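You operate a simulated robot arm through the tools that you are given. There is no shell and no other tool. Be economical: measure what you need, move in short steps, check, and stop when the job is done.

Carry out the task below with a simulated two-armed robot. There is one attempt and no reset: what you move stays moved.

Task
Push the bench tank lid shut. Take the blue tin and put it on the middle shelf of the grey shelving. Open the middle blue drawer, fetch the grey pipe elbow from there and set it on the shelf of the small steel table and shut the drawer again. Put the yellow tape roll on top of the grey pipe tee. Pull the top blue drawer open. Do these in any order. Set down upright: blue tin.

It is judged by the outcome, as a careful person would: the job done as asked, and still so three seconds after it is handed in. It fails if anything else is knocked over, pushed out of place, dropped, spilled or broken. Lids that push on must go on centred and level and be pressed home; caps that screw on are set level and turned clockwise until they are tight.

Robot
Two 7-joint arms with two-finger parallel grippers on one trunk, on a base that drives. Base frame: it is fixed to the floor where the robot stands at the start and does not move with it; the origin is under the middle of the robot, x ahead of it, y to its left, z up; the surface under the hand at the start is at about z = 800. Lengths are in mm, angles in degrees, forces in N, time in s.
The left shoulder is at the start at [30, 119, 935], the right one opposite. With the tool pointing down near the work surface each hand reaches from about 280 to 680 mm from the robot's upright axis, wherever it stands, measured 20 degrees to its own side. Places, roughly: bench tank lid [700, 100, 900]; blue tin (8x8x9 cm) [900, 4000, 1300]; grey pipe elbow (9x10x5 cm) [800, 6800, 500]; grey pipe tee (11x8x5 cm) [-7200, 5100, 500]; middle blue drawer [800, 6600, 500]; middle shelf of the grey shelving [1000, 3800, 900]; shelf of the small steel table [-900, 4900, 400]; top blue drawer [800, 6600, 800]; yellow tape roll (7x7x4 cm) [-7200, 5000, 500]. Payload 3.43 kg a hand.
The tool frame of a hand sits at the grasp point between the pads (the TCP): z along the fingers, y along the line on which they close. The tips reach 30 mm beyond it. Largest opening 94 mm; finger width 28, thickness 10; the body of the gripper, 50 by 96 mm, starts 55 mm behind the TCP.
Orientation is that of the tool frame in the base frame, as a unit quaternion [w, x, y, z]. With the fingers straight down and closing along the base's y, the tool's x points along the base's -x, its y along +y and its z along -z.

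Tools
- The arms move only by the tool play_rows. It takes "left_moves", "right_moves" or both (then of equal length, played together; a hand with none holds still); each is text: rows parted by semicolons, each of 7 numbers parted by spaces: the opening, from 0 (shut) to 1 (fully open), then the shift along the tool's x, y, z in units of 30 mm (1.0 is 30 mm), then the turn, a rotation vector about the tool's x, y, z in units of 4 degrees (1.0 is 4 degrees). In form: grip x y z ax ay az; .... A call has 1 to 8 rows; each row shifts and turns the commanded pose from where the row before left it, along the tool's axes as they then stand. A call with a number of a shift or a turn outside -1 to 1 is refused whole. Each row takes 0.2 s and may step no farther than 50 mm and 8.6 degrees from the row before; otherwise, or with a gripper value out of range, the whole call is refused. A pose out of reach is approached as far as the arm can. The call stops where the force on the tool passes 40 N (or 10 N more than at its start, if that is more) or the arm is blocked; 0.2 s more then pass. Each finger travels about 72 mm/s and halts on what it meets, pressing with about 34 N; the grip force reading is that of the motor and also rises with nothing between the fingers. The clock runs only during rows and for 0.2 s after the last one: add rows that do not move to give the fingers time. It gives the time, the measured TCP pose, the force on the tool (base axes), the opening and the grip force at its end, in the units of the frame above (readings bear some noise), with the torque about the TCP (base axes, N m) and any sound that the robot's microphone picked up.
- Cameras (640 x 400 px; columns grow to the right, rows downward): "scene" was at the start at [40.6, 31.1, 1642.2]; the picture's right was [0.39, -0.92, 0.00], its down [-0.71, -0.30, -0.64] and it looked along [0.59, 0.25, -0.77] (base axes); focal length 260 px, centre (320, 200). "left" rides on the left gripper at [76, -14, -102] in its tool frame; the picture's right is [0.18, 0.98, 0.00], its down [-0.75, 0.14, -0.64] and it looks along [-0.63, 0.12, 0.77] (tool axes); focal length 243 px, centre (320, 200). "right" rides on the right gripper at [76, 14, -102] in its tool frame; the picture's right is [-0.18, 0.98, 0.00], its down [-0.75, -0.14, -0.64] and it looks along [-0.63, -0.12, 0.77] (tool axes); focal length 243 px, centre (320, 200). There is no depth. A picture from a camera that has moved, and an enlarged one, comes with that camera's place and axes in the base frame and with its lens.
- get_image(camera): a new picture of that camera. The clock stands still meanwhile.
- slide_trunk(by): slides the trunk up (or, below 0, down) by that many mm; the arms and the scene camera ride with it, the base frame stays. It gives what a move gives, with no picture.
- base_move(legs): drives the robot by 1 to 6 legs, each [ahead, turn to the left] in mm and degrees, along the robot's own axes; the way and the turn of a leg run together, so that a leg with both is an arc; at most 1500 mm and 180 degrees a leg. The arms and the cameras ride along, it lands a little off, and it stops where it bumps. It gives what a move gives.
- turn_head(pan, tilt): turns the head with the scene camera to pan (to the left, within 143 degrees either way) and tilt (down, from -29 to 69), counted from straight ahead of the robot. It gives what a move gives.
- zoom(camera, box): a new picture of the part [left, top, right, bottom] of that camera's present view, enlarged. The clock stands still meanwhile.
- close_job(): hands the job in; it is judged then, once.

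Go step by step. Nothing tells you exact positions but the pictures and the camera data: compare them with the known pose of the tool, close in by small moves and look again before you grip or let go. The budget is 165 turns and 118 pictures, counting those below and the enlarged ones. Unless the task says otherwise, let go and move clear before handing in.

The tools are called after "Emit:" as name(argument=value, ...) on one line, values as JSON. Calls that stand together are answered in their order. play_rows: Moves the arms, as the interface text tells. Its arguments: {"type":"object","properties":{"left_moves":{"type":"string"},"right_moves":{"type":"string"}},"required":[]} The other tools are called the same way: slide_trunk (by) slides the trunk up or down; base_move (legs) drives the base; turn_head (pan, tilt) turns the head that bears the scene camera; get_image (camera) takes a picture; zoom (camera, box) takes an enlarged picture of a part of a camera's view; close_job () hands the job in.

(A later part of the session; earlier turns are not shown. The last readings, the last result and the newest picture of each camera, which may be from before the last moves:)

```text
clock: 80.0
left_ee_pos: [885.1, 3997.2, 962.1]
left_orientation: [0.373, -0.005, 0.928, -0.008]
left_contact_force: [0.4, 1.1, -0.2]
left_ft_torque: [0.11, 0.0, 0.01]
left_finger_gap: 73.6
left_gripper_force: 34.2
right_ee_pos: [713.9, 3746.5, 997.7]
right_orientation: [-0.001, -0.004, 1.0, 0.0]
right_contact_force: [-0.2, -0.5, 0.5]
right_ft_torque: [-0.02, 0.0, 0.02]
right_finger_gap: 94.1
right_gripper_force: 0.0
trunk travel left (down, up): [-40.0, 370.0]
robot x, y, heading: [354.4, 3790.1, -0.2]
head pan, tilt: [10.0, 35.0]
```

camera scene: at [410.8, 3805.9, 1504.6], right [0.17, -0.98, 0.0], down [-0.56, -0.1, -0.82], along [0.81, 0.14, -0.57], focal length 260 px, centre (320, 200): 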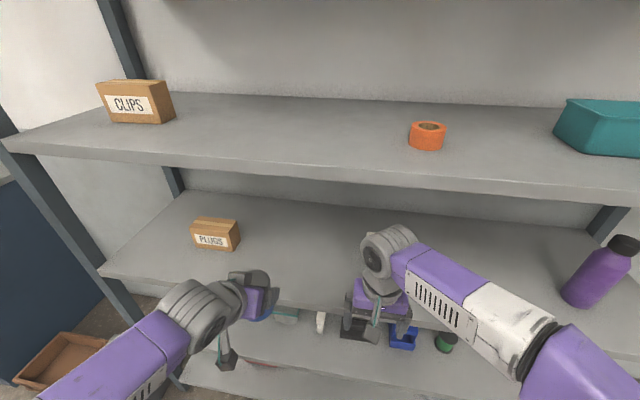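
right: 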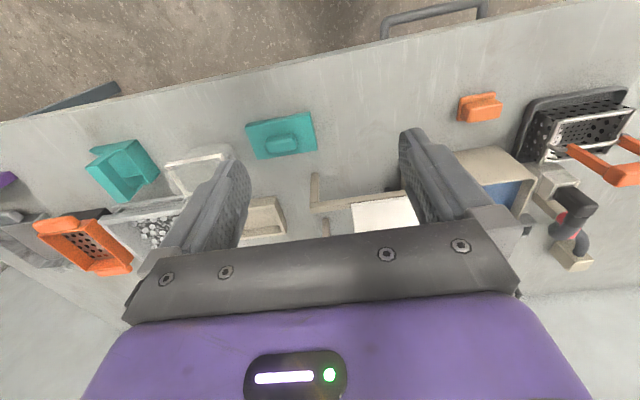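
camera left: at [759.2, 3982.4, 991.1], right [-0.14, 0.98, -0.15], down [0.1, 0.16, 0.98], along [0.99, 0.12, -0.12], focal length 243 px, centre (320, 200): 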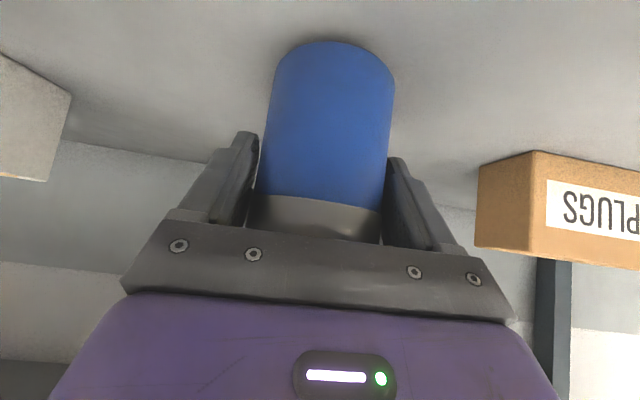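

The shelf is taking the weight. I'll settle 1 mm more, release, and back out along the fingers.

Emit:
play_rows(left_moves="0.5 0.03 0 0.03 0 0 0;0.8 0 0 0 0 0 0;1 0 0 0 0 0 0;1 0 0 0 0 0 0;1 0 0 0 0 0 0")

Emit:
play_rows(left_moves="1 0 0 -0.5 0 0 0;1 0 0 -0.7 0 0 0;1 0 0 -0.9 0 0 0;1 0 0 -0.9 0 0 0;1 0.4 0 -0.9 0 0 0;1 0.7 0 -0.67 0 0 0;1 0.7 0 -0.67 0 0 0;1 0.7 0 -0.67 0 0 0")

Emit:
get_image(camera="scene")

```text
clock: 81.2
left_ee_pos: [884.9, 3997.0, 961.5]
left_orientation: [0.373, -0.004, 0.928, -0.009]
left_contact_force: [0.2, -0.3, -0.1]
left_ft_torque: [0.02, 0.0, 0.02]
left_finger_gap: 93.9
left_gripper_force: 0.1
right_ee_pos: [714.7, 3748.5, 996.6]
right_orientation: [0.0, -0.005, 1.0, -0.001]
right_contact_force: [0.7, -0.4, 0.3]
right_ft_torque: [-0.02, 0.0, 0.01]
right_finger_gap: 94.1
right_gripper_force: 0.0
trunk travel left (down, up): [-40.0, 370.0]
robot x, y, heading: [357.6, 3788.8, -0.1]
head pan, tilt: [10.0, 35.0]
```

```text
clock: 83.0
left_ee_pos: [710.4, 3996.8, 1037.2]
left_orientation: [0.372, -0.005, 0.928, -0.008]
left_contact_force: [-0.6, -0.3, 0.4]
left_ft_torque: [-0.04, -0.02, -0.01]
left_finger_gap: 93.9
left_gripper_force: 0.0
right_ee_pos: [714.3, 3748.5, 996.7]
right_orientation: [0.001, -0.004, 1.0, 0.0]
right_contact_force: [-1.0, 0.1, -0.1]
right_ft_torque: [-0.04, 0.01, 0.0]
right_finger_gap: 94.2
right_gripper_force: 0.2
trunk travel left (down, up): [-40.0, 370.0]
robot x, y, heading: [355.8, 3786.7, -0.0]
head pan, tilt: [10.0, 35.0]
```

```text
87 pictures are left
camera scene: at [410.1, 3805.8, 1504.5], right [0.17, -0.98, 0.0], down [-0.56, -0.1, -0.82], along [0.81, 0.14, -0.57], focal length 260 px, centre (320, 200)
```

scene: 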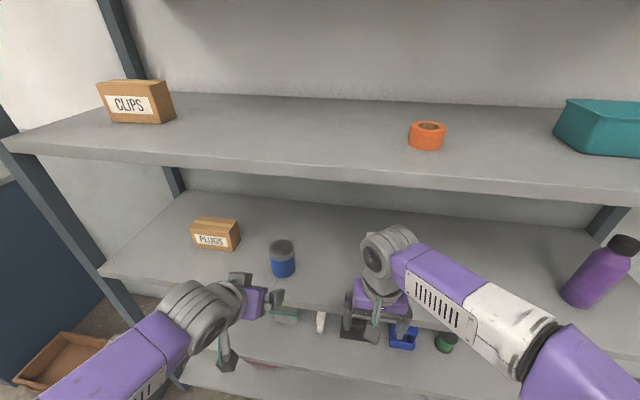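

The tin stands upright on the middle shelf. Next is the blue cabinet: I'll back off, drive north and face it.

Emit:
base_move(legs=[[-330, 0], [0, 90], [1450, 0], [1400, 0], [0, -90]])

Emit:
turn_head(pan=0, tilt=35)

Emit:
get_image(camera="scene")

```text
clock: 106.5
left_ee_pos: [368.7, 6888.1, 1038.1]
left_orientation: [0.372, -0.001, 0.928, -0.01]
left_contact_force: [0.0, -0.2, -0.9]
left_ft_torque: [-0.01, 0.02, -0.03]
left_finger_gap: 93.9
left_gripper_force: 0.2
right_ee_pos: [370.2, 6640.0, 996.7]
right_orientation: [0.001, 0.0, 1.0, 0.001]
right_contact_force: [0.1, 0.3, -0.1]
right_ft_torque: [0.0, 0.0, 0.0]
right_finger_gap: 94.1
right_gripper_force: 0.1
trunk travel left (down, up): [-40.0, 370.0]
robot x, y, heading: [9.6, 6681.1, -0.4]
head pan, tilt: [10.0, 35.0]
```

```text
clock: 107.2
left_ee_pos: [368.2, 6889.5, 1036.7]
left_orientation: [0.372, -0.002, 0.928, -0.01]
left_contact_force: [-0.1, 0.0, -0.8]
left_ft_torque: [0.03, 0.0, -0.04]
left_finger_gap: 93.9
left_gripper_force: 0.1
right_ee_pos: [369.2, 6639.5, 997.9]
right_orientation: [0.0, 0.0, 1.0, 0.0]
right_contact_force: [0.0, 1.1, 0.2]
right_ft_torque: [0.03, 0.02, 0.03]
right_finger_gap: 94.2
right_gripper_force: 0.0
trunk travel left (down, up): [-40.0, 370.0]
robot x, y, heading: [8.3, 6686.9, -0.3]
head pan, tilt: [0.0, 35.0]
```

```text
86 pictures are left
camera scene: at [68.0, 6684.5, 1504.5], right [-0.01, -1.0, 0.0], down [-0.57, 0.0, -0.82], along [0.82, 0.0, -0.57], focal length 260 px, centre (320, 200)
```

scene: 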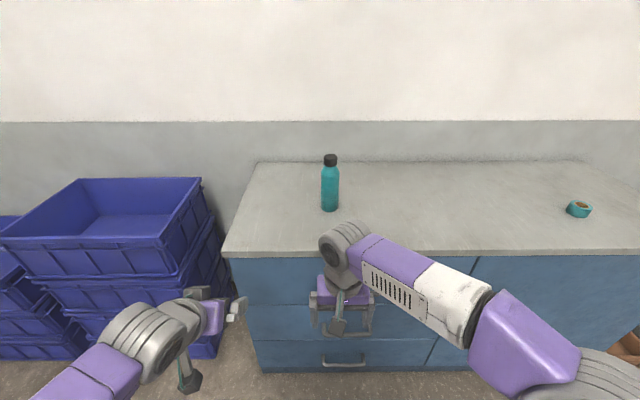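

I see the drawer column; the right hand blocks the upper handles. I'll turn the right hand to point forward with fingers closing vertically, and the left hand back to pointing down.

Emit:
play_rows(right_moves="1 0 0 0 -1 -1 1;1 0 0 0 -1 -1 1;1 0 0 0 -1 -1 1;1 0 0 0 -1 -1 1;1 0 0 0 -1 -1 1;1 0 0 0 -1 -1 1;1 0 0 0 -1 -1 1;1 0 0 0 -1 -1 1", left_moves="1 0 0.3 0 0 1 0;1 0 0.3 0 0 1 0;1 0 0.3 0 0 1 0;1 0 0.3 0 0 1 0;1 0 0 0 0 1 0;1 0 0 0 0 1 0;1 0 0 0 0 1 0;1 0 0 0 0 1 0")

Emit:
play_rows(right_moves="1 0 0 0 -1 -1 1;1 0 0 0 -1 -1 1;1 0 0 0 -1 -1 1;1 0 0 0 -1 -1 1;1 0 0 0 -1 -1 1;1 0 0 0 -1 -1 1;1 0 0 0 -1 -1 1;1 0 0 0 -1 -1 1", left_moves="1 0 0 0 0 1 0;1 0 0 0 0 1 0;1 0 0 0 0 1 0;1 0 0 0 0 0 0;1 0 0 0 0 0 0;1 0 0 0 0 0 0;1 0 0 0 0 0 0;1 0 0 0 0 0 0")

Emit:
get_image(camera="right")

Emit:
get_image(camera="scene")

```text
clock: 109.0
left_ee_pos: [367.4, 6924.5, 1036.7]
left_orientation: [0.102, 0.002, 0.995, -0.01]
left_contact_force: [-0.1, 0.7, -0.2]
left_ft_torque: [-0.03, 0.01, 0.0]
left_finger_gap: 94.1
left_gripper_force: 0.1
right_ee_pos: [370.8, 6640.8, 996.8]
right_orientation: [0.269, 0.269, 0.885, 0.269]
right_contact_force: [0.0, 0.5, -0.2]
right_ft_torque: [-0.02, 0.01, 0.0]
right_finger_gap: 93.9
right_gripper_force: 0.1
trunk travel left (down, up): [-40.0, 370.0]
robot x, y, heading: [9.2, 6682.6, -0.7]
head pan, tilt: [0.0, 35.0]
```

```text
clock: 110.6
left_ee_pos: [369.4, 6923.7, 1036.1]
left_orientation: [-0.002, 0.002, 1.0, -0.009]
left_contact_force: [0.6, 0.3, -0.2]
left_ft_torque: [0.0, 0.0, -0.02]
left_finger_gap: 94.1
left_gripper_force: 0.1
right_ee_pos: [387.0, 6682.3, 1028.2]
right_orientation: [0.346, 0.46, 0.638, 0.512]
right_contact_force: [0.3, -1.5, -0.1]
right_ft_torque: [0.01, 0.0, 0.02]
right_finger_gap: 94.1
right_gripper_force: 0.0
right hand out of reach, approached as far as the arm can: row 4, 5, 6, 7
trunk travel left (down, up): [-40.0, 370.0]
robot x, y, heading: [13.4, 6682.9, -0.4]
head pan, tilt: [0.0, 35.0]
stopped in row 7 (right hand): the arm was blocked; the commanded pose is now the measured one
```

```text
85 pictures are left
camera right: at [272.7, 6720.4, 1068.5], right [0.29, -0.12, 0.95], down [-0.37, -0.93, -0.01], along [0.88, -0.34, -0.32], focal length 243 px, centre (320, 200)
```

right: 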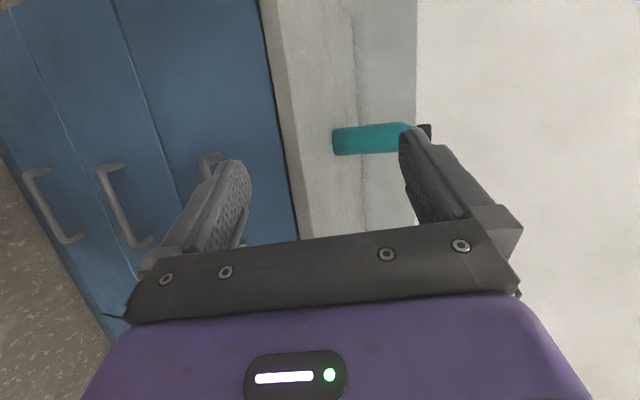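

```text
84 pictures are left
camera scene: at [68.0, 6684.4, 1504.5], right [-0.01, -1.0, 0.0], down [-0.57, 0.0, -0.82], along [0.82, -0.01, -0.57], focal length 260 px, centre (320, 200)
```

scene: 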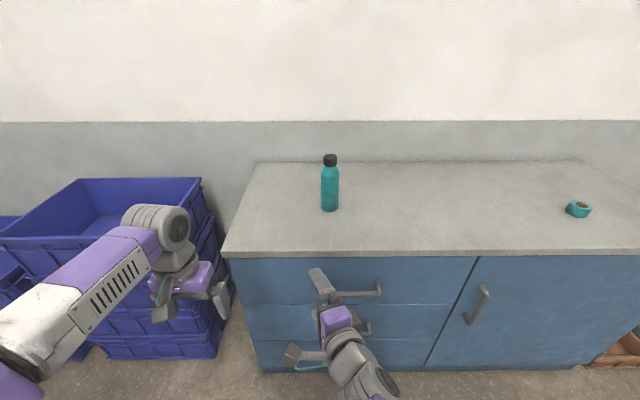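

The wrist is too close to the body to finish the turn. Handles look to be at x≈625, y≈6570, z≈731, 475 and 220. I'll move the hand forward, then complete the rotation.

Emit:
play_rows(right_moves="1 -0.34 0.23 0.91 0 0 0;1 -0.34 0.23 0.91 0 0 0;1 -0.34 0.23 0.91 0 0 0;1 0 0 0 -0.7 -1 0.04;1 0 0 0 -0.7 -1 0.04;1 0 0 0 -0.7 -1 0.04;1 0 0 0 -0.7 -1 0.04;1 0 0 0 -0.7 -1 0.04")

Emit:
get_image(camera="right")

```text
clock: 112.4
left_ee_pos: [369.0, 6924.8, 1037.2]
left_orientation: [-0.003, 0.002, 1.0, -0.01]
left_contact_force: [0.7, -0.7, 0.1]
left_ft_torque: [-0.02, -0.01, 0.03]
left_finger_gap: 94.0
left_gripper_force: 0.1
right_ee_pos: [482.6, 6658.0, 1041.0]
right_orientation: [0.441, 0.556, 0.46, 0.533]
right_contact_force: [0.1, 0.3, 0.5]
right_ft_torque: [0.03, -0.02, -0.02]
right_finger_gap: 94.1
right_gripper_force: 0.1
trunk travel left (down, up): [-40.0, 370.0]
robot x, y, heading: [6.5, 6681.7, -0.3]
head pan, tilt: [0.0, 35.0]
stopped in row 8 (right hand): the arm was blocked; the commanded pose is now the measured one
```

```text
83 pictures are left
camera right: at [382.5, 6728.3, 1073.7], right [0.04, -0.36, 0.93], down [-0.65, -0.71, -0.25], along [0.76, -0.6, -0.27], focal length 243 px, centre (320, 200)
```

right: 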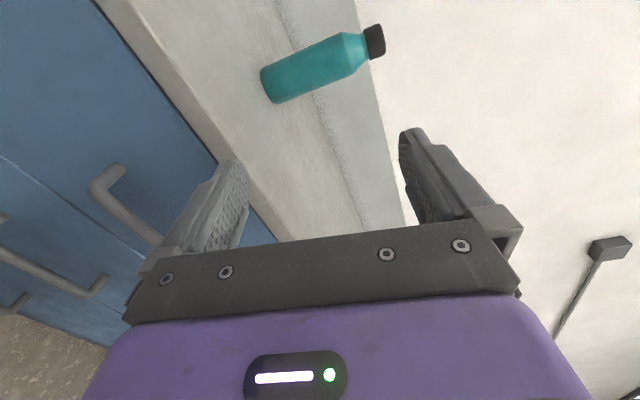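

The right hand now points forward with only about 11° of roll left, which is good enough. I'll lower it to the middle handle's height.

Emit:
slide_trunk(by=-40)

Emit:
play_rows(right_moves="1 -0.34 -0.94 0.04 0 0 0;1 -0.34 -0.94 0.04 0 0 0;1 -0.34 -0.94 0.04 0 0 0;1 -0.34 -0.94 0.04 0 0 0;1 -0.34 -0.94 0.04 0 0 0;1 -0.34 -0.94 0.04 0 0 0;1 -0.34 -0.94 0.04 0 0 0;1 -0.34 -0.94 0.04 0 0 0")

Emit:
get_image(camera="scene")

```text
clock: 113.2
left_ee_pos: [369.0, 6923.8, 995.0]
left_orientation: [-0.002, 0.004, 1.0, -0.01]
left_contact_force: [0.3, -0.3, 0.0]
left_ft_torque: [-0.02, -0.01, 0.01]
left_finger_gap: 93.9
left_gripper_force: 0.1
right_ee_pos: [483.2, 6656.7, 1001.9]
right_orientation: [0.441, 0.556, 0.461, 0.533]
right_contact_force: [0.1, -0.6, 0.6]
right_ft_torque: [-0.01, 0.02, -0.02]
right_finger_gap: 93.9
right_gripper_force: 0.0
trunk travel left (down, up): [0.0, 410.0]
robot x, y, heading: [10.8, 6684.1, -0.6]
head pan, tilt: [0.0, 35.0]
```

```text
clock: 115.0
left_ee_pos: [369.0, 6924.9, 996.4]
left_orientation: [-0.002, 0.003, 1.0, -0.01]
left_contact_force: [0.4, -0.5, 0.2]
left_ft_torque: [0.02, 0.02, 0.01]
left_finger_gap: 94.0
left_gripper_force: 0.1
right_ee_pos: [483.0, 6618.2, 766.4]
right_orientation: [0.441, 0.555, 0.461, 0.533]
right_contact_force: [-0.3, -0.6, 0.0]
right_ft_torque: [-0.02, -0.04, 0.0]
right_finger_gap: 93.9
right_gripper_force: 0.1
trunk travel left (down, up): [0.0, 410.0]
robot x, y, heading: [9.3, 6687.1, -0.3]
head pan, tilt: [0.0, 35.0]
```

```text
82 pictures are left
camera scene: at [68.3, 6684.4, 1464.5], right [-0.01, -1.0, 0.0], down [-0.57, 0.0, -0.82], along [0.82, -0.01, -0.57], focal length 260 px, centre (320, 200)
```

scene: 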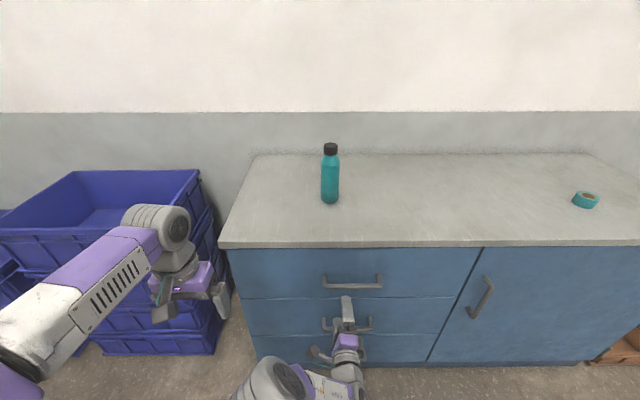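

Emit:
play_rows(right_moves="1 -0.34 -0.94 0.04 0 0 -0.9;1 -0.3 -0.95 0.04 0 0 -0.9;1 -0.25 -0.97 0.04 0 0 -0.9;1 -0.2 -1 0.04 0 0 0;1 -0.2 -1 0.04 0 0 0;1 -0.2 -1 0.04 0 0 0;1 -0.2 -1 0.04 0 0 0;1 -0.2 -1 0.04 0 0 0")

Emit:
get_image(camera="right")

Emit:
zoom(camera="scene", box=[240, 230, 480, 380])

```text
clock: 116.8
left_ee_pos: [369.0, 6924.2, 997.2]
left_orientation: [-0.003, 0.003, 1.0, -0.009]
left_contact_force: [0.1, -0.2, 0.4]
left_ft_torque: [-0.01, -0.01, 0.01]
left_finger_gap: 94.3
left_gripper_force: 0.0
right_ee_pos: [479.3, 6620.5, 682.5]
right_orientation: [0.489, 0.51, 0.512, 0.489]
right_contact_force: [0.0, 0.5, 0.2]
right_ft_torque: [-0.01, 0.02, 0.02]
right_finger_gap: 93.7
right_gripper_force: 0.0
right hand out of reach, approached as far as the arm can: row 3, 4, 5, 6, 7, 8
trunk travel left (down, up): [0.0, 410.0]
robot x, y, heading: [5.7, 6684.5, -0.4]
head pan, tilt: [0.0, 35.0]
```

```text
81 pictures are left
camera right: at [378.7, 6697.0, 700.8], right [0.04, -0.18, 0.98], down [-0.65, -0.75, -0.11], along [0.76, -0.63, -0.15], focal length 243 px, centre (320, 200)
```

right: 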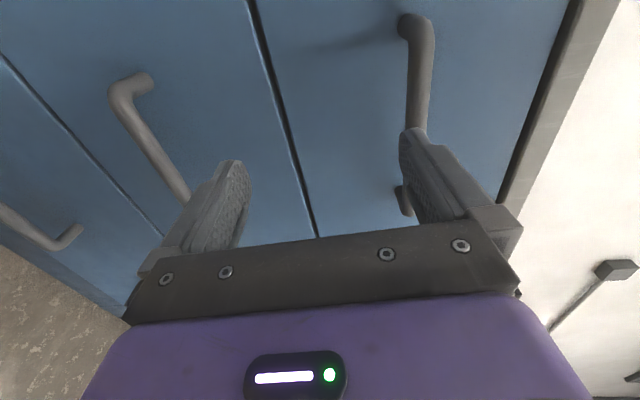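

```text
2.67 times, centred on (360, 305) of scene
camera zoom: at [68.1, 6684.4, 1464.5], right [-0.01, -1.0, 0.0], down [-0.57, 0.0, -0.82], along [0.82, -0.01, -0.57], focal length 694 px, centre (213, -80)
```

zoom: 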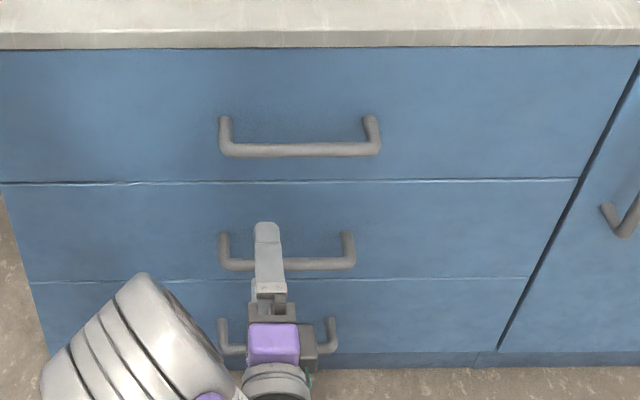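

The hand sits too close to the body for that low a pose. Refined handle bars: x≈592, y≈6568, z≈760 (top) and 512 (middle). I'll back the base up and lower with a more extended arm.

Emit:
base_move(legs=[[-115, 0.4]])

Emit:
play_rows(right_moves="1 0 0 0 0 0 0;1 0 0 1 0 0 0;1 0 0 1 0 0 0;1 0 0 1 0 0 0;1 0 0 0.5 0 0 0")

```text
clock: 118.0
left_ee_pos: [249.4, 6926.5, 997.1]
left_orientation: [-0.001, -0.001, 1.0, -0.009]
left_contact_force: [0.8, 0.7, -0.2]
left_ft_torque: [0.01, -0.02, 0.0]
left_finger_gap: 94.0
left_gripper_force: 0.0
right_ee_pos: [362.5, 6625.1, 681.6]
right_orientation: [0.488, 0.508, 0.514, 0.491]
right_contact_force: [0.0, -0.9, 1.8]
right_ft_torque: [0.03, 0.0, 0.01]
right_finger_gap: 94.0
right_gripper_force: 0.1
trunk travel left (down, up): [0.0, 410.0]
robot x, y, heading: [-107.2, 6681.5, -0.0]
head pan, tilt: [0.0, 35.0]
```

```text
clock: 119.2
left_ee_pos: [251.0, 6927.4, 997.4]
left_orientation: [-0.003, -0.001, 1.0, -0.009]
left_contact_force: [-0.2, 1.7, 0.1]
left_ft_torque: [0.01, 0.02, 0.03]
left_finger_gap: 93.9
left_gripper_force: 0.0
right_ee_pos: [461.5, 6633.4, 701.2]
right_orientation: [0.488, 0.507, 0.515, 0.49]
right_contact_force: [-0.6, -0.2, 0.5]
right_ft_torque: [-0.01, 0.01, 0.0]
right_finger_gap: 94.3
right_gripper_force: 0.1
right hand out of reach, approached as far as the arm can: row 2, 3, 4, 5
trunk travel left (down, up): [0.0, 410.0]
robot x, y, heading: [-106.1, 6685.8, -0.0]
head pan, tilt: [0.0, 35.0]
```

I'll pitch the hand 32° downward so the wrist stays higher, which should make this low pose reachable.

Emit:
play_rows(right_moves="1 0 0 0 1 0 0;1 0 0 0 1 0 0;1 0 0 0 1 0 0;1 0 0 0 1 0 0;1 0 0 0 1 0 0;1 0 0 0 1 0 0;1 0 0 0 1 0 0;1 0 0 0 1 0 0")

```text
clock: 121.0
left_ee_pos: [249.7, 6925.9, 996.7]
left_orientation: [-0.002, -0.001, 1.0, -0.01]
left_contact_force: [-0.8, -0.2, 0.6]
left_ft_torque: [0.02, 0.04, 0.02]
left_finger_gap: 93.8
left_gripper_force: 0.1
right_ee_pos: [461.1, 6634.6, 701.3]
right_orientation: [0.328, 0.622, 0.629, 0.33]
right_contact_force: [-0.3, -0.7, -0.3]
right_ft_torque: [0.01, 0.0, 0.02]
right_finger_gap: 94.2
right_gripper_force: 0.1
trunk travel left (down, up): [0.0, 410.0]
robot x, y, heading: [-103.3, 6684.1, -0.1]
head pan, tilt: [0.0, 35.0]
```

Emit:
play_rows(right_moves="1 -0.43 -0.62 0.75 0 0 0;1 -0.43 -0.62 0.75 0 0 0;1 -0.43 -0.62 0.75 0 0 0;1 -0.43 -0.62 0.75 0 0 0;1 -0.43 -0.62 0.75 0 0 0")

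Emit:
get_image(camera="right")

Emit:
zoom(camera="scene", box=[240, 230, 480, 380])

```text
clock: 122.2
left_ee_pos: [251.4, 6926.9, 996.5]
left_orientation: [-0.003, -0.001, 1.0, -0.009]
left_contact_force: [0.5, -0.1, 0.5]
left_ft_torque: [0.01, 0.0, -0.01]
left_finger_gap: 93.7
left_gripper_force: 0.1
right_ee_pos: [464.0, 6602.7, 626.1]
right_orientation: [0.329, 0.622, 0.629, 0.33]
right_contact_force: [-0.2, 0.4, 0.1]
right_ft_torque: [-0.01, 0.0, -0.01]
right_finger_gap: 94.0
right_gripper_force: 0.1
right hand out of reach, approached as far as the arm can: row 3, 4, 5
trunk travel left (down, up): [0.0, 410.0]
robot x, y, heading: [-104.7, 6684.7, 0.3]
head pan, tilt: [0.0, 35.0]
```

```text
79 pictures are left
camera right: at [388.5, 6678.9, 696.4], right [0.56, -0.18, 0.81], down [-0.6, -0.76, 0.25], along [0.57, -0.63, -0.53], focal length 243 px, centre (320, 200)
```

right: 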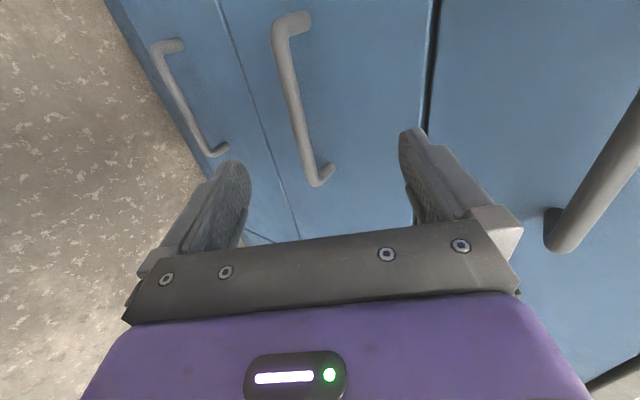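

```text
2.67 times, centred on (360, 305) of scene
camera zoom: at [-48.5, 6685.1, 1464.5], right [0.0, -1.0, 0.0], down [-0.57, 0.0, -0.82], along [0.82, 0.0, -0.57], focal length 694 px, centre (213, -80)
```

zoom: 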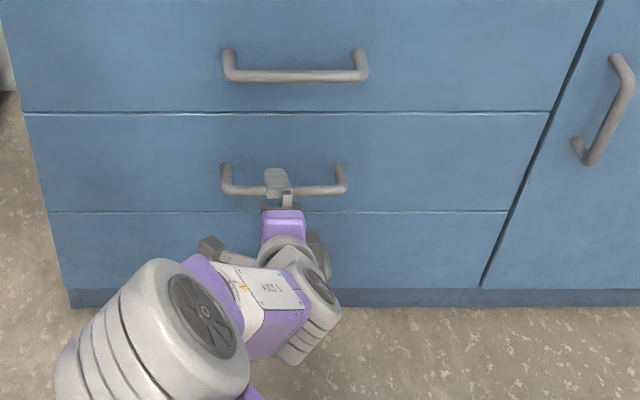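

Still a joint limit. I'll pitch the fingers further down to about 60° and try again.

Emit:
play_rows(right_moves="1 0 0 0 1 0 0;1 0 0 0 1 0 0;1 0 0 0 1 0 0;1 0 0 0 1 0 0;1 0 0 0 1 0 0;1 0 0 0 1 0 0;1 0 0 0 0.5 0 0")

Emit:
play_rows(right_moves="1 0 0 0.7 0 0 0;1 0 0 0.7 0 0 0;1 0 0 0.7 0 0 0")

```text
clock: 123.8
left_ee_pos: [249.6, 6927.0, 996.6]
left_orientation: [-0.003, -0.001, 1.0, -0.01]
left_contact_force: [0.5, 0.2, 0.0]
left_ft_torque: [-0.04, 0.0, -0.02]
left_finger_gap: 93.9
left_gripper_force: 0.1
right_ee_pos: [404.3, 6614.8, 629.9]
right_orientation: [0.184, 0.68, 0.686, 0.182]
right_contact_force: [0.9, 0.5, 0.2]
right_ft_torque: [-0.03, 0.01, 0.01]
right_finger_gap: 94.2
right_gripper_force: 0.0
right hand out of reach, approached as far as the arm can: row 5, 6, 7
trunk travel left (down, up): [0.0, 410.0]
robot x, y, heading: [-105.4, 6685.2, 0.1]
head pan, tilt: [0.0, 35.0]
```

```text
clock: 124.6
left_ee_pos: [251.5, 6927.6, 996.5]
left_orientation: [-0.003, -0.001, 1.0, -0.009]
left_contact_force: [-0.5, -0.3, 0.2]
left_ft_torque: [0.02, -0.01, -0.04]
left_finger_gap: 94.0
left_gripper_force: 0.1
right_ee_pos: [405.0, 6622.9, 573.8]
right_orientation: [0.184, 0.679, 0.687, 0.181]
right_contact_force: [-0.1, 0.5, -0.8]
right_ft_torque: [-0.01, 0.0, -0.01]
right_finger_gap: 94.0
right_gripper_force: 0.1
right hand out of reach, approached as far as the arm can: row 1, 2, 3
trunk travel left (down, up): [0.0, 410.0]
robot x, y, heading: [-107.8, 6682.1, 0.2]
head pan, tilt: [0.0, 35.0]
```

This roll direction is limited, so I'll undo it. With fingers closing sideways and tilted 30° from vertical they fit the ~40 mm gap behind the bar, so I can hook the handle instead.

Emit:
play_rows(right_moves="1 0 0 -0.5 0 0 -1;1 0 0 -0.5 0 0 -1;1 0 0 0 0 0 -1;1 0 0 0 0 0 -1;1 0 0 0 0 0 -1;1 0 0 0 0 0 -1;1 0 0 0 0 0 -1;1 0 0 0 0 0 -1")

Emit:
play_rows(right_moves="1 0 0 0 0 0 -1;1 0 0 0 0 0 -1;1 0 0 0 0 0 -1;1 0 0 0 0 0 -1;1 0 0 0 0 0 -1;1 0 0 0 0 0 -1;1 0 0 0 0 0 -1;1 0 0 0 0 0 -1")

Emit:
play_rows(right_moves="1 0 0 0 0 0 -1;1 0 0 0 0 0 -1;1 0 0 0 0 0 -1;1 0 0 0 0 0 -1;1 0 0 0 0 0 -1;1 0 0 0 0 0 -1;1 0 0 0 0 0 -0.5")

Emit:
get_image(camera="scene")

```text
clock: 126.4
left_ee_pos: [250.0, 6926.9, 996.3]
left_orientation: [-0.002, -0.001, 1.0, -0.01]
left_contact_force: [-0.9, -0.4, 0.5]
left_ft_torque: [-0.02, 0.0, 0.01]
left_finger_gap: 93.8
left_gripper_force: 0.1
right_ee_pos: [388.9, 6624.3, 600.5]
right_orientation: [0.224, 0.463, 0.849, 0.123]
right_contact_force: [0.5, 0.3, -0.2]
right_ft_torque: [-0.02, 0.0, -0.01]
right_finger_gap: 94.1
right_gripper_force: 0.0
trunk travel left (down, up): [0.0, 410.0]
robot x, y, heading: [-108.1, 6681.6, -0.1]
head pan, tilt: [0.0, 35.0]
```

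```text
clock: 128.2
left_ee_pos: [250.8, 6925.5, 995.6]
left_orientation: [-0.002, -0.002, 1.0, -0.01]
left_contact_force: [-0.6, -0.8, -0.5]
left_ft_torque: [-0.01, 0.0, 0.02]
left_finger_gap: 94.0
left_gripper_force: 0.1
right_ee_pos: [390.1, 6621.7, 600.7]
right_orientation: [0.248, 0.212, 0.944, 0.056]
right_contact_force: [-0.8, 1.1, 0.1]
right_ft_torque: [0.0, 0.01, -0.01]
right_finger_gap: 93.8
right_gripper_force: 0.1
trunk travel left (down, up): [0.0, 410.0]
robot x, y, heading: [-107.2, 6686.4, 0.1]
head pan, tilt: [0.0, 35.0]
```

```text
clock: 129.8
left_ee_pos: [250.7, 6927.5, 996.0]
left_orientation: [-0.003, -0.001, 1.0, -0.009]
left_contact_force: [-0.7, 0.0, 0.9]
left_ft_torque: [0.0, -0.04, 0.0]
left_finger_gap: 94.0
left_gripper_force: 0.1
right_ee_pos: [389.0, 6622.1, 601.7]
right_orientation: [0.254, -0.005, 0.967, -0.001]
right_contact_force: [-0.6, 0.1, -0.1]
right_ft_torque: [-0.05, 0.0, 0.0]
right_finger_gap: 94.0
right_gripper_force: 0.1
trunk travel left (down, up): [0.0, 410.0]
robot x, y, heading: [-106.7, 6681.7, 0.3]
head pan, tilt: [0.0, 35.0]
```

```text
77 pictures are left
camera scene: at [-48.5, 6685.1, 1464.5], right [0.0, -1.0, 0.0], down [-0.57, 0.0, -0.82], along [0.82, 0.0, -0.57], focal length 260 px, centre (320, 200)
```

scene: 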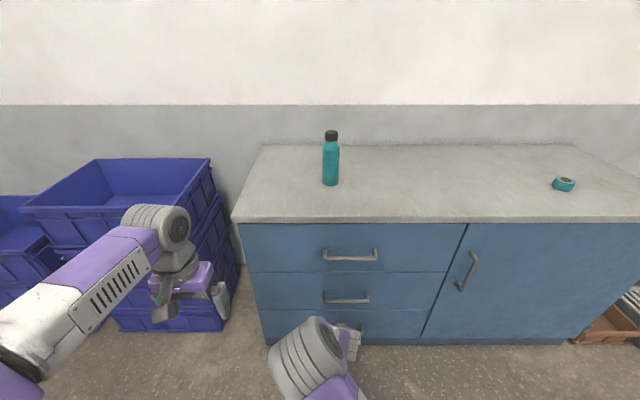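

Hooking would be very tight between bar and face. Since the roll in the negative direction went smoothly, I'll continue another −90° to grip the bar properly from the other side.

Emit:
play_rows(right_moves="1 0 0 0 0 0 -1;1 0 0 0 0 0 -1;1 0 0 0 0 0 -1;1 0 0 0 0 0 -1;1 0 0 0 0 0 -1;1 0 0 0 0 0 -1;1 0 0 0 0 0 -1;1 0 0 0 0 0 -1")

Emit:
play_rows(right_moves="1 0 0 0 0 0 -1;1 0 0 0 0 0 -1;1 0 0 0 0 0 -1;1 0 0 0 0 0 -1;1 0 0 0 0 0 -1;1 0 0 0 0 0 -1;1 0 0 0 0 0 -1;1 0 0 0 0 0 -1")

Emit:
play_rows(right_moves="0.8 0 0 0 0 0 -1;0.6 0 0 0 0 0 -1;0.4 0 0 0 0 0 -1;0.4 0 0 0 0 0 -1;0.4 0 0 0 0 0 -1;0.4 0 0 0 0 0 -1;0.4 0 0 0 0 0 -0.5")

```text
clock: 131.6
left_ee_pos: [250.3, 6926.9, 997.9]
left_orientation: [-0.002, 0.0, 1.0, -0.01]
left_contact_force: [-0.1, 0.7, -0.7]
left_ft_torque: [-0.02, 0.02, 0.0]
left_finger_gap: 93.6
left_gripper_force: 0.1
right_ee_pos: [388.3, 6620.3, 602.3]
right_orientation: [0.245, -0.271, 0.928, -0.071]
right_contact_force: [1.1, -0.3, 0.0]
right_ft_torque: [0.03, 0.0, 0.0]
right_finger_gap: 93.8
right_gripper_force: 0.0
trunk travel left (down, up): [0.0, 410.0]
robot x, y, heading: [-108.1, 6688.9, 0.2]
head pan, tilt: [0.0, 35.0]
```

```text
clock: 133.4
left_ee_pos: [250.0, 6926.8, 996.1]
left_orientation: [-0.002, -0.001, 1.0, -0.01]
left_contact_force: [-0.4, -0.2, -0.1]
left_ft_torque: [-0.02, 0.02, -0.02]
left_finger_gap: 94.0
left_gripper_force: 0.1
right_ee_pos: [388.3, 6621.2, 601.4]
right_orientation: [0.215, -0.517, 0.817, -0.136]
right_contact_force: [0.0, 0.8, 0.0]
right_ft_torque: [0.01, -0.01, 0.05]
right_finger_gap: 93.9
right_gripper_force: 0.1
trunk travel left (down, up): [0.0, 410.0]
robot x, y, heading: [-104.7, 6682.1, 0.3]
head pan, tilt: [0.0, 35.0]
```

```text
clock: 135.0
left_ee_pos: [250.2, 6927.4, 996.7]
left_orientation: [-0.002, -0.001, 1.0, -0.009]
left_contact_force: [0.6, -0.1, 0.6]
left_ft_torque: [0.0, 0.03, -0.02]
left_finger_gap: 94.1
left_gripper_force: 0.1
right_ee_pos: [390.1, 6622.2, 601.0]
right_orientation: [-0.18, 0.688, -0.679, 0.18]
right_contact_force: [0.0, 0.6, 0.7]
right_ft_torque: [0.01, -0.01, 0.01]
right_finger_gap: 37.7
right_gripper_force: 0.0
trunk travel left (down, up): [0.0, 410.0]
robot x, y, heading: [-106.5, 6683.8, 0.2]
head pan, tilt: [0.0, 35.0]
```

That roll works. I'll pitch up to 45° and move to a pre-grasp pose in front of the middle handle.

Emit:
play_rows(right_moves="0.4 0 0 0 1 0 0;0.4 0 0 0 1 0 0;0.4 0 0 0 1 0 0;0.4 0 0 0 0.8 0 0;0.4 0.45 -0.68 0.88 0 0 0;0.4 0.45 -0.68 0.88 0 0 0;0.4 0.45 -0.68 0.88 0 0 0;0.4 0.45 -0.68 0.88 0 0 0")

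Emit:
get_image(camera="right")

Emit:
zoom(camera="scene", box=[240, 200, 480, 350])

```text
clock: 136.8
left_ee_pos: [250.6, 6927.1, 996.9]
left_orientation: [-0.002, -0.001, 1.0, -0.009]
left_contact_force: [-0.2, 0.4, 1.0]
left_ft_torque: [-0.03, 0.01, 0.02]
left_finger_gap: 94.0
left_gripper_force: 0.1
right_ee_pos: [482.8, 6596.8, 632.8]
right_orientation: [-0.269, 0.657, -0.651, 0.268]
right_contact_force: [1.5, -0.6, -0.5]
right_ft_torque: [-0.01, 0.01, 0.01]
right_finger_gap: 37.8
right_gripper_force: 0.2
right hand out of reach, approached as far as the arm can: row 6, 7, 8
trunk travel left (down, up): [0.0, 410.0]
robot x, y, heading: [-107.0, 6685.7, 0.1]
head pan, tilt: [0.0, 35.0]
```

```text
76 pictures are left
camera right: at [401.3, 6520.0, 695.8], right [-0.7, 0.18, -0.69], down [-0.36, 0.75, 0.55], along [0.62, 0.63, -0.46], focal length 243 px, centre (320, 200)
```

right: 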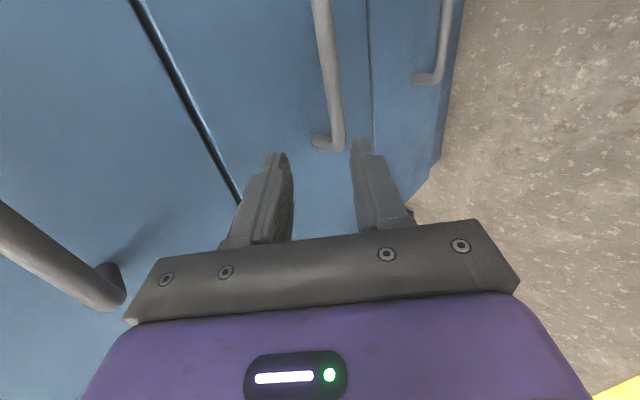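

```text
2.67 times, centred on (360, 275) of scene
camera zoom: at [-48.5, 6685.2, 1464.5], right [0.0, -1.0, 0.0], down [-0.57, 0.0, -0.82], along [0.82, 0.0, -0.57], focal length 694 px, centre (213, 0)
```

zoom: 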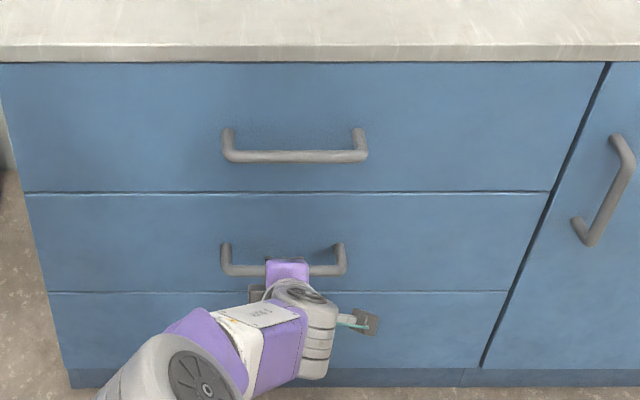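

The right elbow has swung inward, which is why it's limited. The left arm is still in a good posture, so it will do the drawer with the base shifted south. First I'll retract the right hand while both hands rotate.

Emit:
play_rows(right_moves="0.4 0 0 -1 0 0 0;0.4 0 0 -1 0 0 0;0.4 0 0 -1 0 0 0;0.4 0 0 -1 0 0 0;0.4 0 0 0 -0.395 0.395 0.965;0.4 0 0 0 -0.395 0.395 0.965;0.4 0 0 0 -0.395 0.395 0.965;0.4 0 0 0 -0.395 0.395 0.965", left_moves="1 -1 0 0 0 0 0;1 -1 0 0 0 0 0;1 -1 0 0 0 0 0;1 0 0 0 0 0 0;1 0 0 0 -0.395 -0.395 0.965;1 0 0 0 -0.395 -0.395 0.965;1 0 0 0 -0.395 -0.395 0.965;1 0 0 0 -0.395 -0.395 0.965")

Emit:
play_rows(right_moves="0.4 0 0 0 -0.395 0.395 0.965;0.4 0 0 0 -0.395 0.395 0.965;0.4 0 0 0 -0.395 0.395 0.965;0.4 0 0 0 -0.395 0.395 0.965;0.4 0 0 0 -0.395 0.395 0.965;0.4 0 0 0 -0.395 0.395 0.965;0.4 0 0 0 -0.395 0.395 0.965;0.4 0 0 0 -0.395 0.395 0.965", left_moves="1 0 0 0 -0.395 -0.395 0.965;1 0 0 0 -0.395 -0.395 0.965;1 0 0 0 -0.395 -0.395 0.965;1 0 0 0 -0.395 -0.395 0.965;1 0 0 0 -0.395 -0.395 0.965;1 0 0 0 -0.395 -0.395 0.965;1 0 0 0 -0.395 -0.395 0.965;1 0 0 0 -0.395 -0.395 0.965")

Emit:
play_rows(right_moves="0.4 0 0 0 -0.395 0.395 0.965;0.4 0 0 0 -0.395 0.395 0.965;0.4 0 0 0 -0.395 0.395 0.965;0.4 0 0 0 -0.395 0.395 0.965;0.4 0 0 0 -0.395 0.395 0.965;0.4 0 0 0 -0.395 0.395 0.965;0.4 0 0 0 -0.395 0.395 0.965;0.4 0 0 0 -0.395 0.395 0.965", left_moves="0.8 0 0 0 -0.395 -0.395 0.965;0.6 0 0 0 -0.395 -0.395 0.965;0.4 0 0 0 -0.395 -0.395 0.965;0.4 0 0 0 -0.395 -0.395 0.965;0.4 0 0 0 -0.395 -0.395 0.965;0.4 0 0 0 -0.395 -0.395 0.965;0.4 0 0 0 -0.395 -0.395 0.965;0.4 0 0 0 -0.395 -0.395 0.965")

Emit:
get_image(camera="scene")

```text
clock: 138.6
left_ee_pos: [341.2, 6926.9, 996.7]
left_orientation: [0.054, 0.132, 0.989, 0.046]
left_contact_force: [0.4, 0.4, -0.5]
left_ft_torque: [-0.01, -0.02, -0.02]
left_finger_gap: 93.9
left_gripper_force: 0.0
right_ee_pos: [396.4, 6596.3, 720.8]
right_orientation: [0.23, -0.562, 0.76, -0.23]
right_contact_force: [-1.0, -1.2, -0.8]
right_ft_torque: [-0.01, 0.02, -0.01]
right_finger_gap: 37.7
right_gripper_force: 0.0
trunk travel left (down, up): [0.0, 410.0]
robot x, y, heading: [-105.6, 6683.8, -0.0]
head pan, tilt: [0.0, 35.0]
```

```text
clock: 140.4
left_ee_pos: [339.7, 6927.7, 996.7]
left_orientation: [0.161, 0.388, 0.895, 0.151]
left_contact_force: [0.4, 0.3, 0.3]
left_ft_torque: [0.0, 0.01, -0.03]
left_finger_gap: 94.2
left_gripper_force: 0.2
right_ee_pos: [395.6, 6597.9, 719.6]
right_orientation: [0.136, -0.333, 0.923, -0.136]
right_contact_force: [1.0, 0.8, 0.6]
right_ft_torque: [0.02, -0.01, 0.04]
right_finger_gap: 37.5
right_gripper_force: 0.0
trunk travel left (down, up): [0.0, 410.0]
robot x, y, heading: [-108.7, 6684.8, 0.3]
head pan, tilt: [0.0, 35.0]
```

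```text
clock: 142.2
left_ee_pos: [342.0, 6926.5, 996.1]
left_orientation: [0.253, 0.605, 0.716, 0.24]
left_contact_force: [-0.2, -0.6, 0.0]
left_ft_torque: [-0.02, 0.0, 0.02]
left_finger_gap: 37.7
left_gripper_force: 0.0
right_ee_pos: [396.2, 6596.4, 719.0]
right_orientation: [0.029, -0.073, 0.997, -0.029]
right_contact_force: [0.1, 0.7, -0.2]
right_ft_torque: [0.0, -0.01, -0.01]
right_finger_gap: 37.7
right_gripper_force: 0.1
trunk travel left (down, up): [0.0, 410.0]
robot x, y, heading: [-104.1, 6682.7, 0.0]
head pan, tilt: [0.0, 35.0]
```

```text
74 pictures are left
camera scene: at [-48.5, 6685.2, 1464.5], right [0.0, -1.0, 0.0], down [-0.57, 0.0, -0.82], along [0.82, 0.0, -0.57], focal length 260 px, centre (320, 200)
```

scene: 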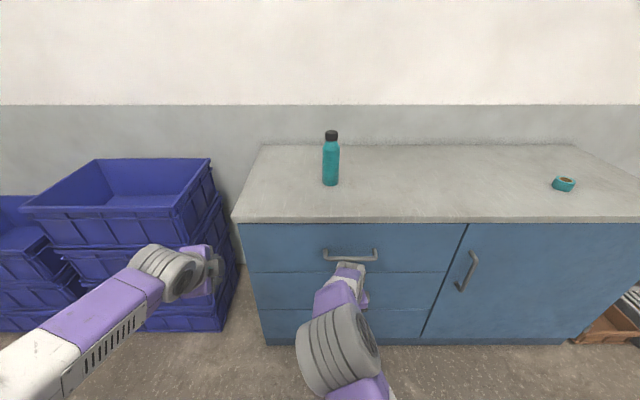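

The left hand is ready. I'll lift the right hand out and to its own side.

Emit:
play_rows(right_moves="0.4 0 -0.6 -1 0 0.4 0.5;0.4 0 -0.6 -1 0 0.4 0.5;0.4 0 -0.6 -1 0 0 0;0.4 0 -0.6 -1 0 0 0;0.4 0 -0.6 -1 0 0 0;0.4 0 -0.6 -1 0 0 0;0.4 0 -0.6 -1 0 0 0;0.4 0 -0.6 -1 0 0 0")

Emit:
get_image(camera="scene")

```text
clock: 144.0
left_ee_pos: [341.7, 6925.9, 995.6]
left_orientation: [0.253, 0.605, 0.716, 0.24]
left_contact_force: [0.9, 0.1, 0.2]
left_ft_torque: [-0.01, 0.0, 0.01]
left_finger_gap: 37.4
left_gripper_force: 0.1
right_ee_pos: [404.4, 6502.5, 906.8]
right_orientation: [0.006, -0.04, 0.999, -0.031]
right_contact_force: [0.8, 0.1, 0.4]
right_ft_torque: [0.0, 0.01, -0.03]
right_finger_gap: 37.6
right_gripper_force: 0.0
right hand out of reach, approached as far as the arm can: row 6, 7, 8
trunk travel left (down, up): [0.0, 410.0]
robot x, y, heading: [-104.7, 6684.0, 0.2]
head pan, tilt: [0.0, 35.0]
```

```text
73 pictures are left
camera scene: at [-48.4, 6685.3, 1464.5], right [0.0, -1.0, 0.0], down [-0.57, 0.0, -0.82], along [0.82, 0.0, -0.57], focal length 260 px, centre (320, 200)
```

scene: 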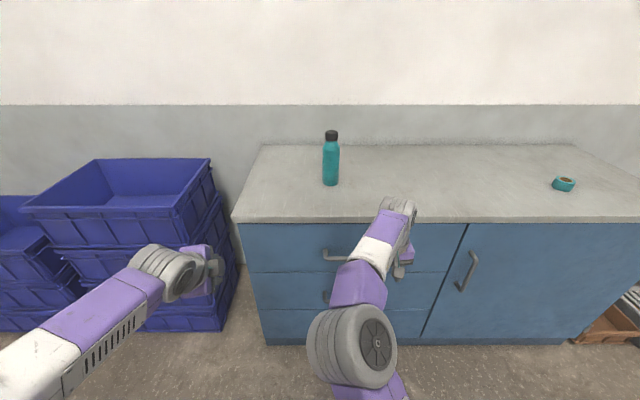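

The right hand is clear enough. I'll shift the base south so the left hand lines up with the handle.

Emit:
base_move(legs=[[0, -90], [250, 0], [0, 90]])

Emit:
get_image(camera="scene")

```text
clock: 153.5
left_ee_pos: [348.8, 6641.5, 995.3]
left_orientation: [0.263, 0.634, 0.689, 0.23]
left_contact_force: [-0.7, -0.4, -0.1]
left_ft_torque: [-0.01, -0.05, 0.03]
left_finger_gap: 37.5
left_gripper_force: 0.1
right_ee_pos: [377.2, 6213.4, 905.6]
right_orientation: [0.005, 0.003, 1.0, -0.031]
right_contact_force: [0.0, -0.3, -0.1]
right_ft_torque: [0.0, 0.0, 0.01]
right_finger_gap: 37.9
right_gripper_force: 0.0
trunk travel left (down, up): [0.0, 410.0]
robot x, y, heading: [-117.1, 6435.8, -4.7]
head pan, tilt: [0.0, 35.0]
```

```text
72 pictures are left
camera scene: at [-59.4, 6432.3, 1464.5], right [-0.08, -1.0, 0.0], down [-0.57, 0.05, -0.82], along [0.82, -0.07, -0.57], focal length 260 px, centre (320, 200)
```

scene: 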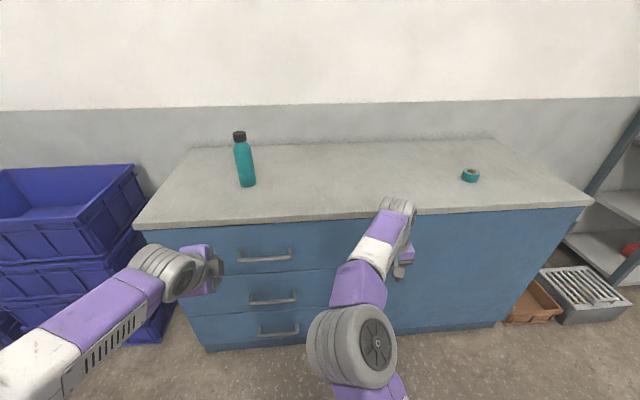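

Emit:
base_move(legs=[[50, 4.7]])

Emit:
play_rows(left_moves="0.4 0 0 0 -0.395 -0.395 0.965;0.4 0 0 0 -0.395 -0.395 0.965;0.4 -1 0 0 0 0 0;0.4 -1 0 0 0 0 0;0.4 -1 0 0 0 0 0;0.4 0 0 0 0 0 0")

```text
clock: 154.4
left_ee_pos: [380.1, 6677.1, 995.2]
left_orientation: [0.253, 0.605, 0.716, 0.24]
left_contact_force: [-0.4, 0.5, 0.9]
left_ft_torque: [0.0, 0.01, -0.02]
left_finger_gap: 37.9
left_gripper_force: 0.0
right_ee_pos: [444.7, 6253.2, 905.2]
right_orientation: [0.005, -0.039, 0.999, -0.031]
right_contact_force: [-0.1, -0.2, 0.5]
right_ft_torque: [0.04, 0.02, 0.01]
right_finger_gap: 37.7
right_gripper_force: 0.1
trunk travel left (down, up): [0.0, 410.0]
robot x, y, heading: [-64.2, 6434.5, -0.1]
head pan, tilt: [0.0, 35.0]
```

```text
clock: 155.8
left_ee_pos: [382.9, 6586.9, 997.1]
left_orientation: [0.272, 0.651, 0.66, 0.26]
left_contact_force: [0.2, -0.5, -0.8]
left_ft_torque: [0.01, 0.0, 0.0]
left_finger_gap: 37.6
left_gripper_force: 0.0
right_ee_pos: [443.8, 6252.5, 906.7]
right_orientation: [0.006, -0.039, 0.999, -0.031]
right_contact_force: [0.6, 0.1, -0.2]
right_ft_torque: [0.01, 0.0, 0.0]
right_finger_gap: 37.7
right_gripper_force: 0.0
trunk travel left (down, up): [0.0, 410.0]
robot x, y, heading: [-66.7, 6430.9, 0.2]
head pan, tilt: [0.0, 35.0]
```

Emit:
play_rows(left_moves="0.4 -0.05 -0.655 0.9 0 0 0;0.4 -0.05 -0.655 0.9 0 0 0;0.4 -0.05 -0.655 0.9 0 0 0;0.4 -0.05 -0.655 0.9 0 0 0;0.4 -0.05 -0.655 0.9 0 0 0;0.4 -0.05 -0.655 0.9 0 0 0;0.4 -0.05 -0.655 0.9 0 0 0;0.4 -0.05 -0.655 0.9 0 0 0")

Emit:
play_rows(left_moves="0.4 -0.05 -0.655 0.9 0 0 0;0.4 -0.05 -0.655 0.9 0 0 0;0.4 -0.05 -0.655 0.9 0 0 0;0.4 -0.05 -0.655 0.9 0 0 0")

Emit:
get_image(camera="left")

Emit:
get_image(camera="scene")

```text
clock: 157.6
left_ee_pos: [419.6, 6570.6, 733.9]
left_orientation: [0.273, 0.651, 0.659, 0.26]
left_contact_force: [1.6, -0.4, -0.1]
left_ft_torque: [-0.01, 0.02, 0.01]
left_finger_gap: 37.8
left_gripper_force: 0.1
right_ee_pos: [443.7, 6253.2, 907.1]
right_orientation: [0.004, -0.039, 0.999, -0.031]
right_contact_force: [0.8, -0.1, -0.2]
right_ft_torque: [0.01, 0.02, 0.02]
right_finger_gap: 37.6
right_gripper_force: 0.1
trunk travel left (down, up): [0.0, 410.0]
robot x, y, heading: [-67.1, 6433.9, 0.3]
head pan, tilt: [0.0, 35.0]
```

```text
clock: 158.6
left_ee_pos: [437.4, 6560.7, 604.3]
left_orientation: [0.272, 0.651, 0.66, 0.259]
left_contact_force: [-0.5, -0.5, 0.0]
left_ft_torque: [0.01, 0.0, 0.02]
left_finger_gap: 37.6
left_gripper_force: 0.0
right_ee_pos: [442.7, 6253.1, 905.3]
right_orientation: [0.006, -0.039, 0.999, -0.031]
right_contact_force: [0.1, 0.4, 0.5]
right_ft_torque: [-0.01, 0.01, 0.0]
right_finger_gap: 37.5
right_gripper_force: 0.0
trunk travel left (down, up): [0.0, 410.0]
robot x, y, heading: [-67.8, 6434.3, 0.0]
head pan, tilt: [0.0, 35.0]
```

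```text
71 pictures are left
camera left: at [354.4, 6638.3, 666.3], right [0.7, 0.2, 0.68], down [-0.34, -0.74, 0.57], along [0.62, -0.64, -0.45], focal length 243 px, centre (320, 200)
```

left: 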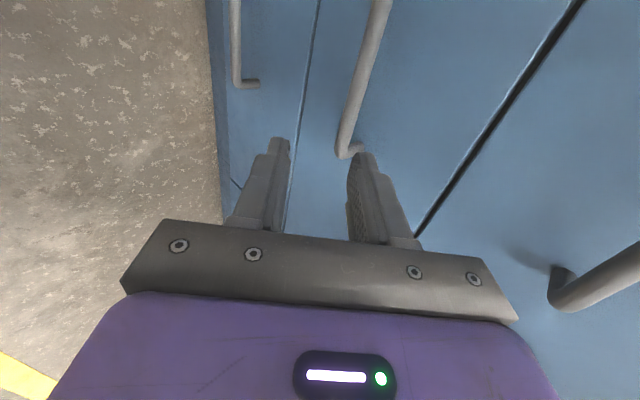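

```text
70 pictures are left
camera scene: at [-9.2, 6435.1, 1464.4], right [0.0, -1.0, 0.0], down [-0.57, 0.0, -0.82], along [0.82, 0.0, -0.57], focal length 260 px, centre (320, 200)
```

scene: 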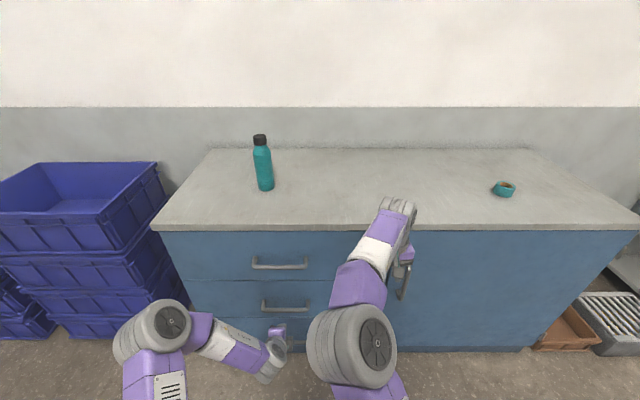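

Emit:
play_rows(left_moves="0.4 0.07 0.39 0.87 0 0 0;0.4 0.07 0.39 0.87 0 0 0;0.4 0.07 0.39 0.87 0 0 0;0.4 0.07 0.39 0.87 0 0 0")

Emit:
get_image(camera="left")

```text
clock: 159.6
left_ee_pos: [545.4, 6570.6, 558.9]
left_orientation: [0.272, 0.651, 0.659, 0.259]
left_contact_force: [-0.8, 0.0, 0.4]
left_ft_torque: [0.0, 0.0, -0.03]
left_finger_gap: 37.3
left_gripper_force: 0.1
right_ee_pos: [444.2, 6252.5, 906.3]
right_orientation: [0.005, -0.039, 0.999, -0.03]
right_contact_force: [-0.7, 0.3, -0.1]
right_ft_torque: [0.02, 0.01, -0.01]
right_finger_gap: 37.7
right_gripper_force: 0.1
trunk travel left (down, up): [0.0, 410.0]
robot x, y, heading: [-69.5, 6435.9, -0.0]
head pan, tilt: [0.0, 35.0]
```

```text
69 pictures are left
camera left: at [462.2, 6647.2, 621.8], right [0.7, 0.2, 0.68], down [-0.34, -0.74, 0.57], along [0.62, -0.64, -0.45], focal length 243 px, centre (320, 200)
```

left: 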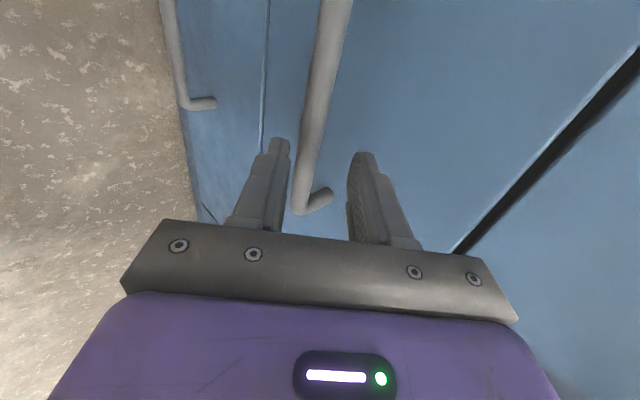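

The bar is centred between the fingers. I'll advance 57 mm and grip.

Emit:
play_rows(left_moves="0.4 0 -0.05 0.7 0 0 0;0.4 0 -0.05 0.7 0 0 0;0.4 0 0 0.5 0 0 0;0 0 0 0 0 0 0;0 0 0 0 0 0 0;0 0 0 0 0 0 0")

Emit:
get_image(camera="left")

```text
clock: 161.0
left_ee_pos: [580.8, 6570.8, 514.6]
left_orientation: [0.271, 0.652, 0.658, 0.26]
left_contact_force: [1.8, -1.2, -3.9]
left_ft_torque: [0.63, 0.0, -0.82]
left_finger_gap: 17.4
left_gripper_force: 45.1
right_ee_pos: [444.1, 6252.7, 905.7]
right_orientation: [0.005, -0.039, 0.999, -0.031]
right_contact_force: [0.4, 0.2, 0.5]
right_ft_torque: [0.0, 0.01, 0.0]
right_finger_gap: 37.5
right_gripper_force: 0.1
trunk travel left (down, up): [0.0, 410.0]
robot x, y, heading: [-64.1, 6440.0, -0.0]
head pan, tilt: [0.0, 35.0]
```

```text
68 pictures are left
camera left: at [498.5, 6646.3, 577.0], right [0.7, 0.2, 0.68], down [-0.34, -0.74, 0.57], along [0.62, -0.64, -0.46], focal length 243 px, centre (320, 200)
```

left: 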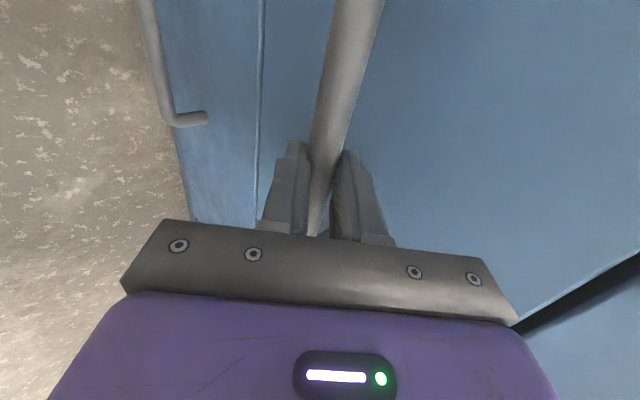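

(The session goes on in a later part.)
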